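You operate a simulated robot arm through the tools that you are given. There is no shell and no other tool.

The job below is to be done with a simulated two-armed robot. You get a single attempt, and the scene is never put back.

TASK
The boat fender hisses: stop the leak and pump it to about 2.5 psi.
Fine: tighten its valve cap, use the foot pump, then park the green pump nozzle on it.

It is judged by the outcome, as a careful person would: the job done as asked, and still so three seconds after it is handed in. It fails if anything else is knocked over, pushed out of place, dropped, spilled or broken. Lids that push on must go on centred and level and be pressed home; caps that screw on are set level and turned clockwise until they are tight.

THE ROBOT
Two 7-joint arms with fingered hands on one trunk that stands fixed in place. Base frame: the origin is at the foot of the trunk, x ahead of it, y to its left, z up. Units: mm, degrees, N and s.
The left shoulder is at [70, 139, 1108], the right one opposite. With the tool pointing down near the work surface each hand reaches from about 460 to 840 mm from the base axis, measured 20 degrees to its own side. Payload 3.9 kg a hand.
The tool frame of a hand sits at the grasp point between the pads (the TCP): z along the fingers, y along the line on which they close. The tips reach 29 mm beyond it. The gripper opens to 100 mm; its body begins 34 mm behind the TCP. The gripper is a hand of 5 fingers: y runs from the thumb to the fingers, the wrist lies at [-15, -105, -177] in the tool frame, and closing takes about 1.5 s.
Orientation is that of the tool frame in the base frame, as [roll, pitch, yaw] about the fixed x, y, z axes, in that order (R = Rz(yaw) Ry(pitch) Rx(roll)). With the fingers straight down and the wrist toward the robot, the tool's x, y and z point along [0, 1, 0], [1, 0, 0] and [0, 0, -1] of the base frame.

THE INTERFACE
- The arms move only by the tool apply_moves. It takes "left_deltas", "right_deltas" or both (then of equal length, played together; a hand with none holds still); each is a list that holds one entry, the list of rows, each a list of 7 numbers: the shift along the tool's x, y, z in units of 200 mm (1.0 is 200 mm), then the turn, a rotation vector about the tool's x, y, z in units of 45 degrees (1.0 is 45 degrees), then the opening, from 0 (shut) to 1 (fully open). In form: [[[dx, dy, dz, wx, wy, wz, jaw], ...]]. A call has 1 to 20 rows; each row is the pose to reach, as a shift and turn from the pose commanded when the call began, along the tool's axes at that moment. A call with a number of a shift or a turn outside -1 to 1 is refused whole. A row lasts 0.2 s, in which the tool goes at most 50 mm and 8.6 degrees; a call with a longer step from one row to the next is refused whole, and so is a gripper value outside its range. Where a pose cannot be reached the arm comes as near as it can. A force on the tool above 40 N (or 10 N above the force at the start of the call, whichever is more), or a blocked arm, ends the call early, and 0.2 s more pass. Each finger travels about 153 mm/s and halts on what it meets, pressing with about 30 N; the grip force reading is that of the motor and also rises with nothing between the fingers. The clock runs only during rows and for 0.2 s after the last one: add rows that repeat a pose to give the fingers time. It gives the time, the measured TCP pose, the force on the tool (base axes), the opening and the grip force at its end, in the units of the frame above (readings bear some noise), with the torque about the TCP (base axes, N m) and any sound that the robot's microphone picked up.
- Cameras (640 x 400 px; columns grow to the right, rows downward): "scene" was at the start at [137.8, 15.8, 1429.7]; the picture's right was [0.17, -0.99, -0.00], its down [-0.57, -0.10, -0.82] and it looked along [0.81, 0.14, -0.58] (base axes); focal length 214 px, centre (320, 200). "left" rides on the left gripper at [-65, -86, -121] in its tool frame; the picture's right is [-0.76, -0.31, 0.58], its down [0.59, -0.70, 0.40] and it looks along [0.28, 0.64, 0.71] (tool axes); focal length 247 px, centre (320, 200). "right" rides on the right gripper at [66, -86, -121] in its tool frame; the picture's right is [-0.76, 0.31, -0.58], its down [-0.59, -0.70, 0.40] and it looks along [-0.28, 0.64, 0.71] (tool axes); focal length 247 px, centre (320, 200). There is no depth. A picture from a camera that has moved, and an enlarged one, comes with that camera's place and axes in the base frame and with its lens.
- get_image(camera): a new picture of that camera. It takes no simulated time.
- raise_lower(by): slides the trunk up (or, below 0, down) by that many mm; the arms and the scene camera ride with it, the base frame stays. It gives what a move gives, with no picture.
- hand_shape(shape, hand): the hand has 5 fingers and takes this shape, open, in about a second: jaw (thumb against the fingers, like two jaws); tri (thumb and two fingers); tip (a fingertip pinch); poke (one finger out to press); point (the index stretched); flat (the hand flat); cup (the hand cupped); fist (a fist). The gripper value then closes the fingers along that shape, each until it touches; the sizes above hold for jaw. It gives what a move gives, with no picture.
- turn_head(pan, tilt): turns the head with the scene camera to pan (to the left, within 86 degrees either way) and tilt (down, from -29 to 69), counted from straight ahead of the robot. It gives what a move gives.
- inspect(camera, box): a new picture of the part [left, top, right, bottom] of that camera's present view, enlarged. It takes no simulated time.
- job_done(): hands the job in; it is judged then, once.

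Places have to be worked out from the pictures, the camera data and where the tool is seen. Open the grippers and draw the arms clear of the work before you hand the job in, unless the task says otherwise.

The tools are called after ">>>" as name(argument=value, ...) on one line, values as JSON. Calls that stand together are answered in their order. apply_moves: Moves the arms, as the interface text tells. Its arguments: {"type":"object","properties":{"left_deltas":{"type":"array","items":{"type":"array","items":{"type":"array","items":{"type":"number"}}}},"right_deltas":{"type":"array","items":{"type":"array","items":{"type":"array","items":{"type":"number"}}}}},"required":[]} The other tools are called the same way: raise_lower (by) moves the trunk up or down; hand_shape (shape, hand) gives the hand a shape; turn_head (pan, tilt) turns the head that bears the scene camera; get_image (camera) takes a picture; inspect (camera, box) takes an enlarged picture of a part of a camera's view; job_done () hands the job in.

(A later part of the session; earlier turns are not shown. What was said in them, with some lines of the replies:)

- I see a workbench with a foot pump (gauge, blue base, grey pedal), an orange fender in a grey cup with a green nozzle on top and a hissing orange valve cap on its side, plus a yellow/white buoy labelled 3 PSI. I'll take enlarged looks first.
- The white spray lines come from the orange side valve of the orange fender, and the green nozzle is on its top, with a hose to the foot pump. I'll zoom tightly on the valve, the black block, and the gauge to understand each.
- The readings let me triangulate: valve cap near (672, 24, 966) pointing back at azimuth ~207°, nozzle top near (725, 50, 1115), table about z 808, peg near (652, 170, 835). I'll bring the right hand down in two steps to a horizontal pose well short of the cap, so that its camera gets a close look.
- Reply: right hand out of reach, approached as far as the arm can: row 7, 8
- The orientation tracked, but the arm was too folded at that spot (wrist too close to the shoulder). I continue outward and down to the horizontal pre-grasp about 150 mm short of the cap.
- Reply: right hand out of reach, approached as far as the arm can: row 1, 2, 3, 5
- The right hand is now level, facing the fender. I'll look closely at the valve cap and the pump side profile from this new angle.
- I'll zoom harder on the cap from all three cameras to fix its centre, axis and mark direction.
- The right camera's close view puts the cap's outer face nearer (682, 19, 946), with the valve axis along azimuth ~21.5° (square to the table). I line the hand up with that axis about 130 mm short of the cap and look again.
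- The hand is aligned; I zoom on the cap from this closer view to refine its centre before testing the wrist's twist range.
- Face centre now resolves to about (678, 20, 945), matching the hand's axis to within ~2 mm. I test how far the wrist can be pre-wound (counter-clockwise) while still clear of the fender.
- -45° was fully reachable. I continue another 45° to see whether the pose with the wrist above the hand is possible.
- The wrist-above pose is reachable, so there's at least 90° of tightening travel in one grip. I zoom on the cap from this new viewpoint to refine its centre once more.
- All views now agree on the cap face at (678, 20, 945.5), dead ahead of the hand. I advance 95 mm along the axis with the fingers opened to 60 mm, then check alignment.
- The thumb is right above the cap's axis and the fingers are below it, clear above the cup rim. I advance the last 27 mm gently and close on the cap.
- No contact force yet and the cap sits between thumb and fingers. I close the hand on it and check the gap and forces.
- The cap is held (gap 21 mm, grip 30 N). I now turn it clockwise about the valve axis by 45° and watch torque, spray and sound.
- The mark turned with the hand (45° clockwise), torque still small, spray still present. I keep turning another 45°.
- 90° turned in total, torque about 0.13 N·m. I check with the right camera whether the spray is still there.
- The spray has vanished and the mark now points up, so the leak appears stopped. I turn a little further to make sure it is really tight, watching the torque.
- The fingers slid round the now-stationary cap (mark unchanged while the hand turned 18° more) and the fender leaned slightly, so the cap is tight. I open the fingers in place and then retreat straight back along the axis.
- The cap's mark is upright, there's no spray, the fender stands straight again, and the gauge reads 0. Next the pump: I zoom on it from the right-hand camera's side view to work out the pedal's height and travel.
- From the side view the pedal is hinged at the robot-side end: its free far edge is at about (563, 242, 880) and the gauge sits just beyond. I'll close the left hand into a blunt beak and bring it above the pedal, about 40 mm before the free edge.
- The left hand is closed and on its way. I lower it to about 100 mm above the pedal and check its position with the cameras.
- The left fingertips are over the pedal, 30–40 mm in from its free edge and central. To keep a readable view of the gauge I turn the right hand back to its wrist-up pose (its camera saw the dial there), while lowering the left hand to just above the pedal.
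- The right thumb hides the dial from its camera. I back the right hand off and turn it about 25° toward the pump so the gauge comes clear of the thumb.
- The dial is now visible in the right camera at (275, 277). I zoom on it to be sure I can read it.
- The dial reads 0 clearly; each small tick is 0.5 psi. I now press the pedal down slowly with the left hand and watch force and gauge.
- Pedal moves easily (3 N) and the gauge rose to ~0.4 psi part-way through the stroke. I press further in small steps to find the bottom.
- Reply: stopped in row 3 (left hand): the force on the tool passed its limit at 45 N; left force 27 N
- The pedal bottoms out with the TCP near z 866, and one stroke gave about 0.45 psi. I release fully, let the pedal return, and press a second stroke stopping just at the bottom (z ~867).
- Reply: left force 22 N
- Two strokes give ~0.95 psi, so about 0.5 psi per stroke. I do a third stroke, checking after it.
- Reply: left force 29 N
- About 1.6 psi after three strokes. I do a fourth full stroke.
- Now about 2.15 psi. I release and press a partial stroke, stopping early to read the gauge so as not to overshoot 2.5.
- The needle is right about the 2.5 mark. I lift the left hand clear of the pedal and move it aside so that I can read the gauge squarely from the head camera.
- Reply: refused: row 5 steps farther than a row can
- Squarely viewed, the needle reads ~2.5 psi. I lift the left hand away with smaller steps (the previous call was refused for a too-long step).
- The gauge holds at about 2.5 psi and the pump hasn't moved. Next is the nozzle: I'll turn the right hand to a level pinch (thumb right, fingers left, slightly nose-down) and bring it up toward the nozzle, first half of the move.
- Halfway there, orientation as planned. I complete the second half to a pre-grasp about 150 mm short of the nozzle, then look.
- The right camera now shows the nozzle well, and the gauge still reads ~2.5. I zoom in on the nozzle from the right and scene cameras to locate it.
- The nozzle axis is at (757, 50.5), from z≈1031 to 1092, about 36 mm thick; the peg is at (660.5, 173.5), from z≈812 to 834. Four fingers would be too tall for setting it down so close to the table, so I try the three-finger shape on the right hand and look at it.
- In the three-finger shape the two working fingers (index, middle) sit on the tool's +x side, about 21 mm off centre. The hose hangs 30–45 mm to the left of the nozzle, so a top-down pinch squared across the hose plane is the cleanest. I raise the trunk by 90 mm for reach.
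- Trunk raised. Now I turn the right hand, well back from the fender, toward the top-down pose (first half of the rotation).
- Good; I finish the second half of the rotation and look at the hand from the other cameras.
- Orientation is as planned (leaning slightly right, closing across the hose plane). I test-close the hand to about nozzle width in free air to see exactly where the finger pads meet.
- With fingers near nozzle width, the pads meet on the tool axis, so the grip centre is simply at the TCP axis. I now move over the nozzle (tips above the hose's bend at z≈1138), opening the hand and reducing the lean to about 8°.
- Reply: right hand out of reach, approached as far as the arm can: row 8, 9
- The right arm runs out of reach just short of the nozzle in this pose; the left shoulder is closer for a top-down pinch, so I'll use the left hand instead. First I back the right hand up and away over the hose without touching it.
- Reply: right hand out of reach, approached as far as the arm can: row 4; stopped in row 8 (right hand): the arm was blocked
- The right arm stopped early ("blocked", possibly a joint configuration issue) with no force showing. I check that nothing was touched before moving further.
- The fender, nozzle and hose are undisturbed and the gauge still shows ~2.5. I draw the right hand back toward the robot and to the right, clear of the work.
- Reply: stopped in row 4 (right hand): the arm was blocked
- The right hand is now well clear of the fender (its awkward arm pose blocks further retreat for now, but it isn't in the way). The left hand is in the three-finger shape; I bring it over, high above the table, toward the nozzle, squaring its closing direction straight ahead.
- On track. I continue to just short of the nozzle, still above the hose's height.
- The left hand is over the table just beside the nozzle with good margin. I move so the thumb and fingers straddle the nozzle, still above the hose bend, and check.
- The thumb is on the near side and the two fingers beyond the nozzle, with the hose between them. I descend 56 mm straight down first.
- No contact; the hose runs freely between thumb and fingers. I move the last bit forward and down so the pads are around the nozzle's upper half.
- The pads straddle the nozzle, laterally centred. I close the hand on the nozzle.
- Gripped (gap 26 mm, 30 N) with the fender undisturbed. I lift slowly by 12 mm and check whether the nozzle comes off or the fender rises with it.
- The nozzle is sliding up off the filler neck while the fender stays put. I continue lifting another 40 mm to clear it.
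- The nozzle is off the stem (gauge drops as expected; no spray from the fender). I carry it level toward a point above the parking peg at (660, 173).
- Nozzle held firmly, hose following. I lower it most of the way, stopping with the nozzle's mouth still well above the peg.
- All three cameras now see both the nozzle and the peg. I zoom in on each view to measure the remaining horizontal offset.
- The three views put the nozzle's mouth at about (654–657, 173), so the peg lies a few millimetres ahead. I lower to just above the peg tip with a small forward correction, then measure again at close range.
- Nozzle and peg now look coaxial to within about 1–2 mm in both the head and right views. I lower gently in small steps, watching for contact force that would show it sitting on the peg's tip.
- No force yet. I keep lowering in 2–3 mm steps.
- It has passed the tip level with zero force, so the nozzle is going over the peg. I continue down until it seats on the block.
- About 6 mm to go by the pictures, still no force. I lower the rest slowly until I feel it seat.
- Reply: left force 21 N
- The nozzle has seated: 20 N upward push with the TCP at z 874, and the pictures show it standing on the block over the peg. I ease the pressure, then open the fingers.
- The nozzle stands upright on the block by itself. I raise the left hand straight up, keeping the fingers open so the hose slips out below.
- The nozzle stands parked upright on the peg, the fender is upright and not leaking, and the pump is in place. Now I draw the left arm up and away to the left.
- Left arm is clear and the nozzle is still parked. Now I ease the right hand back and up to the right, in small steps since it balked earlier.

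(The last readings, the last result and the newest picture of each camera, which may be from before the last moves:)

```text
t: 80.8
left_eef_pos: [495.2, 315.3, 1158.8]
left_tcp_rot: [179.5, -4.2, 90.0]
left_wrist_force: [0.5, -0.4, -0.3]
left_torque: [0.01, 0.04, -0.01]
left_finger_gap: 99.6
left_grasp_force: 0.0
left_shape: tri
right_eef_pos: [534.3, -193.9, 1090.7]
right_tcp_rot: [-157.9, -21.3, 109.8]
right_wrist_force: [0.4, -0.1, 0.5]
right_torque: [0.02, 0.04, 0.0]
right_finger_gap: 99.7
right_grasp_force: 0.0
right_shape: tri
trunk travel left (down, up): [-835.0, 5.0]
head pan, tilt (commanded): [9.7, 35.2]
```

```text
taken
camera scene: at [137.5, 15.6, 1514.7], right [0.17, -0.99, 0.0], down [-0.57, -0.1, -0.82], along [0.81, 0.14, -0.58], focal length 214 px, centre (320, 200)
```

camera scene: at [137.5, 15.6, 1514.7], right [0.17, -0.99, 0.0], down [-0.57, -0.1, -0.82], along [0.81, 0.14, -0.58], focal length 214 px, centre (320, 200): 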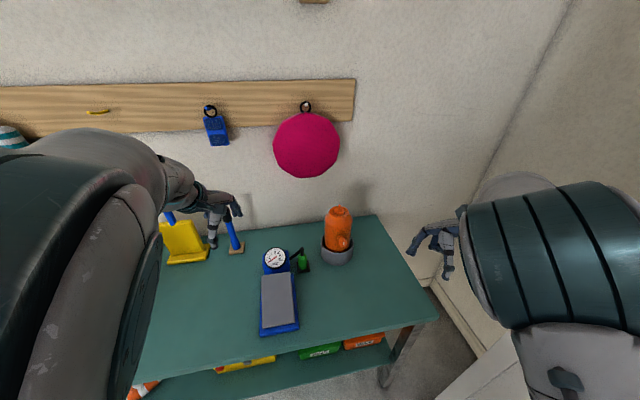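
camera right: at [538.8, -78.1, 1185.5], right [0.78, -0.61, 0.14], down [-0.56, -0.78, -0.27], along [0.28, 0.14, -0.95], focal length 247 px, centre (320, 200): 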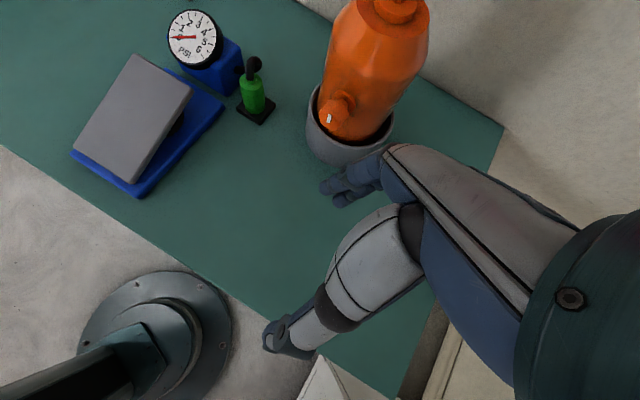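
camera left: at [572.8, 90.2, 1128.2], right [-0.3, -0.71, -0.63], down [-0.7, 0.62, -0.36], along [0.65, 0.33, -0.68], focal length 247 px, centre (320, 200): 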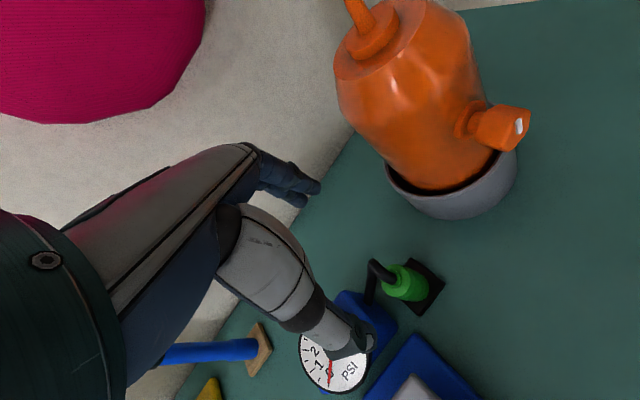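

The right arm moved clear freely. A last close look at the parked nozzle, the fender's cap, and the bench as a whole.

>>> inspect(camera="scene", box=[285, 240, 325, 280])

>>> inspect(camera="scene", box=[240, 190, 380, 345])

>>> get_image(camera="left")

>>> get_image(camera="right")

```text
10.00 times, centred on (305, 260) of scene
camera zoom: at [137.5, 15.6, 1514.7], right [0.17, -0.99, 0.0], down [-0.57, -0.1, -0.82], along [0.81, 0.14, -0.58], focal length 2145 px, centre (470, -400)
```

zoom: 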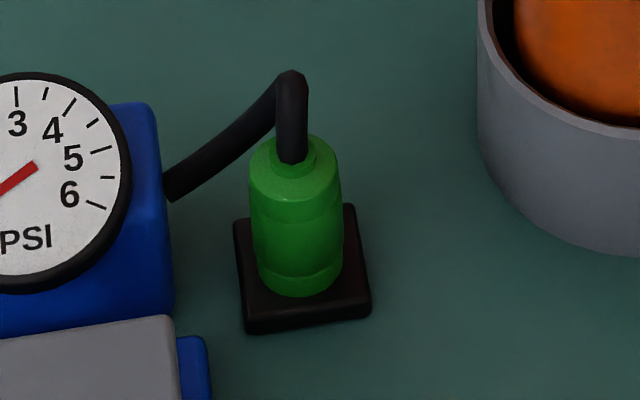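

```text
2.58 times, centred on (310, 268) of scene
camera zoom: at [137.5, 15.6, 1514.7], right [0.17, -0.99, 0.0], down [-0.57, -0.1, -0.82], along [0.81, 0.14, -0.58], focal length 554 px, centre (346, 26)
```

zoom: 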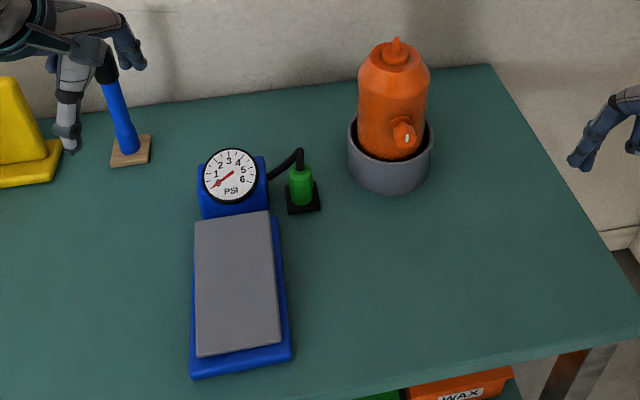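

```text
taken
camera left: at [407.6, 241.2, 1274.7], right [-0.3, -0.71, -0.63], down [-0.7, 0.62, -0.36], along [0.65, 0.33, -0.68], focal length 247 px, centre (320, 200)
```

left: 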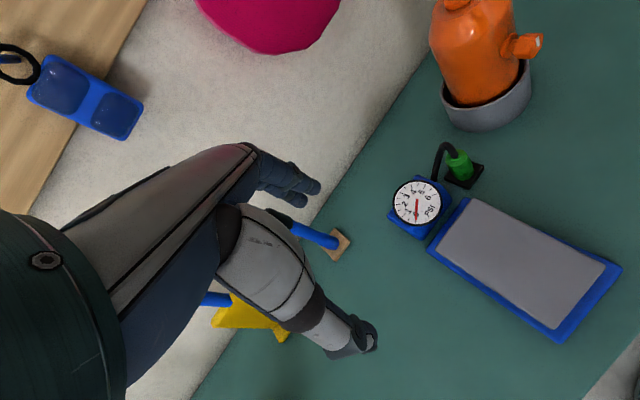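

```text
taken
camera right: at [499.8, -195.3, 1247.9], right [0.76, -0.64, 0.12], down [-0.58, -0.75, -0.31], along [0.29, 0.17, -0.94], focal length 247 px, centre (320, 200)
```

right: 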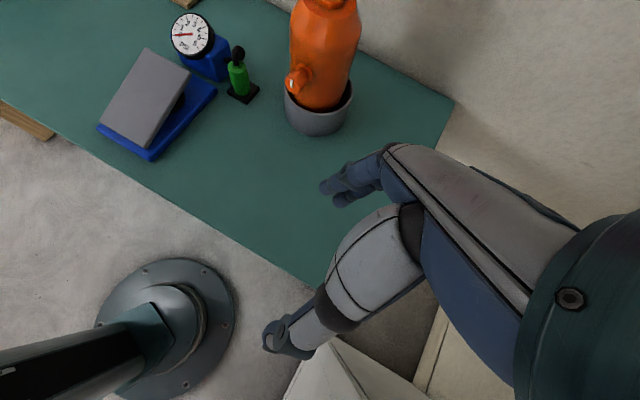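

Everything is in place: nozzle centred upright on its peg, cap mark upright with no spray, pump and other items undisturbed. I retract the left hand a little further from the bench before handing in.

>>> apply_moves(left_deltas=[[[0, -0.1, -0.05, 0, 0, 0, 1], [0, -0.2, -0.1, 0, 0, 0, 1], [0, -0.3, -0.15, 0, 0, 0, 1], [0, -0.4, -0.2, 0, 0, 0, 1], [0, -0.45, -0.22, 0, 0, 0, 1]]])

>>> get_image(camera="scene")

```text
t: 82.0
left_eef_pos: [453.8, 359.0, 1182.0]
left_tcp_rot: [179.4, -3.3, 90.0]
left_wrist_force: [0.6, -0.5, 0.8]
left_torque: [0.01, 0.02, -0.01]
left_finger_gap: 99.7
left_grasp_force: 0.1
left_shape: tri
left hand out of reach, approached as far as the arm can: row 1, 2, 3, 4, 5
right_eef_pos: [534.4, -194.9, 1086.1]
right_tcp_rot: [-157.4, -21.3, 109.4]
right_wrist_force: [0.5, 0.1, -0.2]
right_torque: [-0.02, -0.02, 0.03]
right_finger_gap: 99.8
right_grasp_force: 0.0
right_shape: tri
trunk travel left (down, up): [-835.0, 5.0]
head pan, tilt (commanded): [9.7, 35.2]
```

```text
taken
camera scene: at [138.1, 15.8, 1514.7], right [0.17, -0.99, 0.0], down [-0.57, -0.1, -0.82], along [0.81, 0.14, -0.58], focal length 214 px, centre (320, 200)
```

scene: 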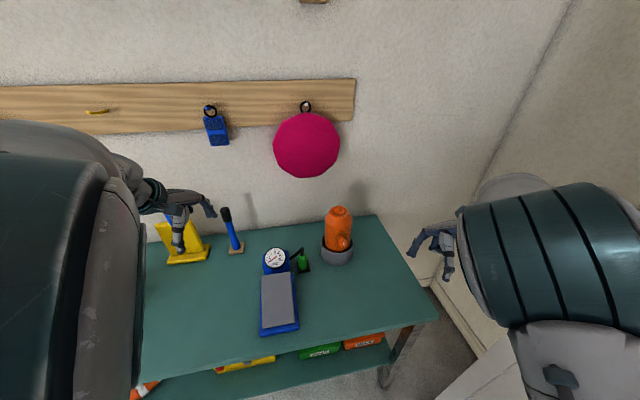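

Both hands are open and clear, the cap is tight with no leak, the fender was pumped to about 2.5 psi, and the green nozzle is parked on its peg. I hand the job in.

>>> job_done()

```text
The job is handed in.
```

The leak is stopped, the fender is at about 2.5 psi, and the green nozzle is parked. The job is handed in; I have no verdict back yet.

- **Leak:** I turned the valve cap clockwise about 90°, until the fingers slid around it without moving it further. The spray stopped and did not come back.
- **Pressure:** Four full pump strokes and a partial one brought the gauge to about 2.5 psi, and it held there until I took the nozzle off. The gauge has read 0 since then, so I could not check the pressure after disconnecting; the fender showed no sign of leaking.
- **Nozzle:** I took "it" to mean the black peg beside the foot pump, and the nozzle is seated upright on that. If you meant the fender's own stem, it is on the wrong post.

Nothing else was knocked or moved. Both hands are open and clear of the work, though both are still above the bench and the trunk is 85 mm higher than at the start.
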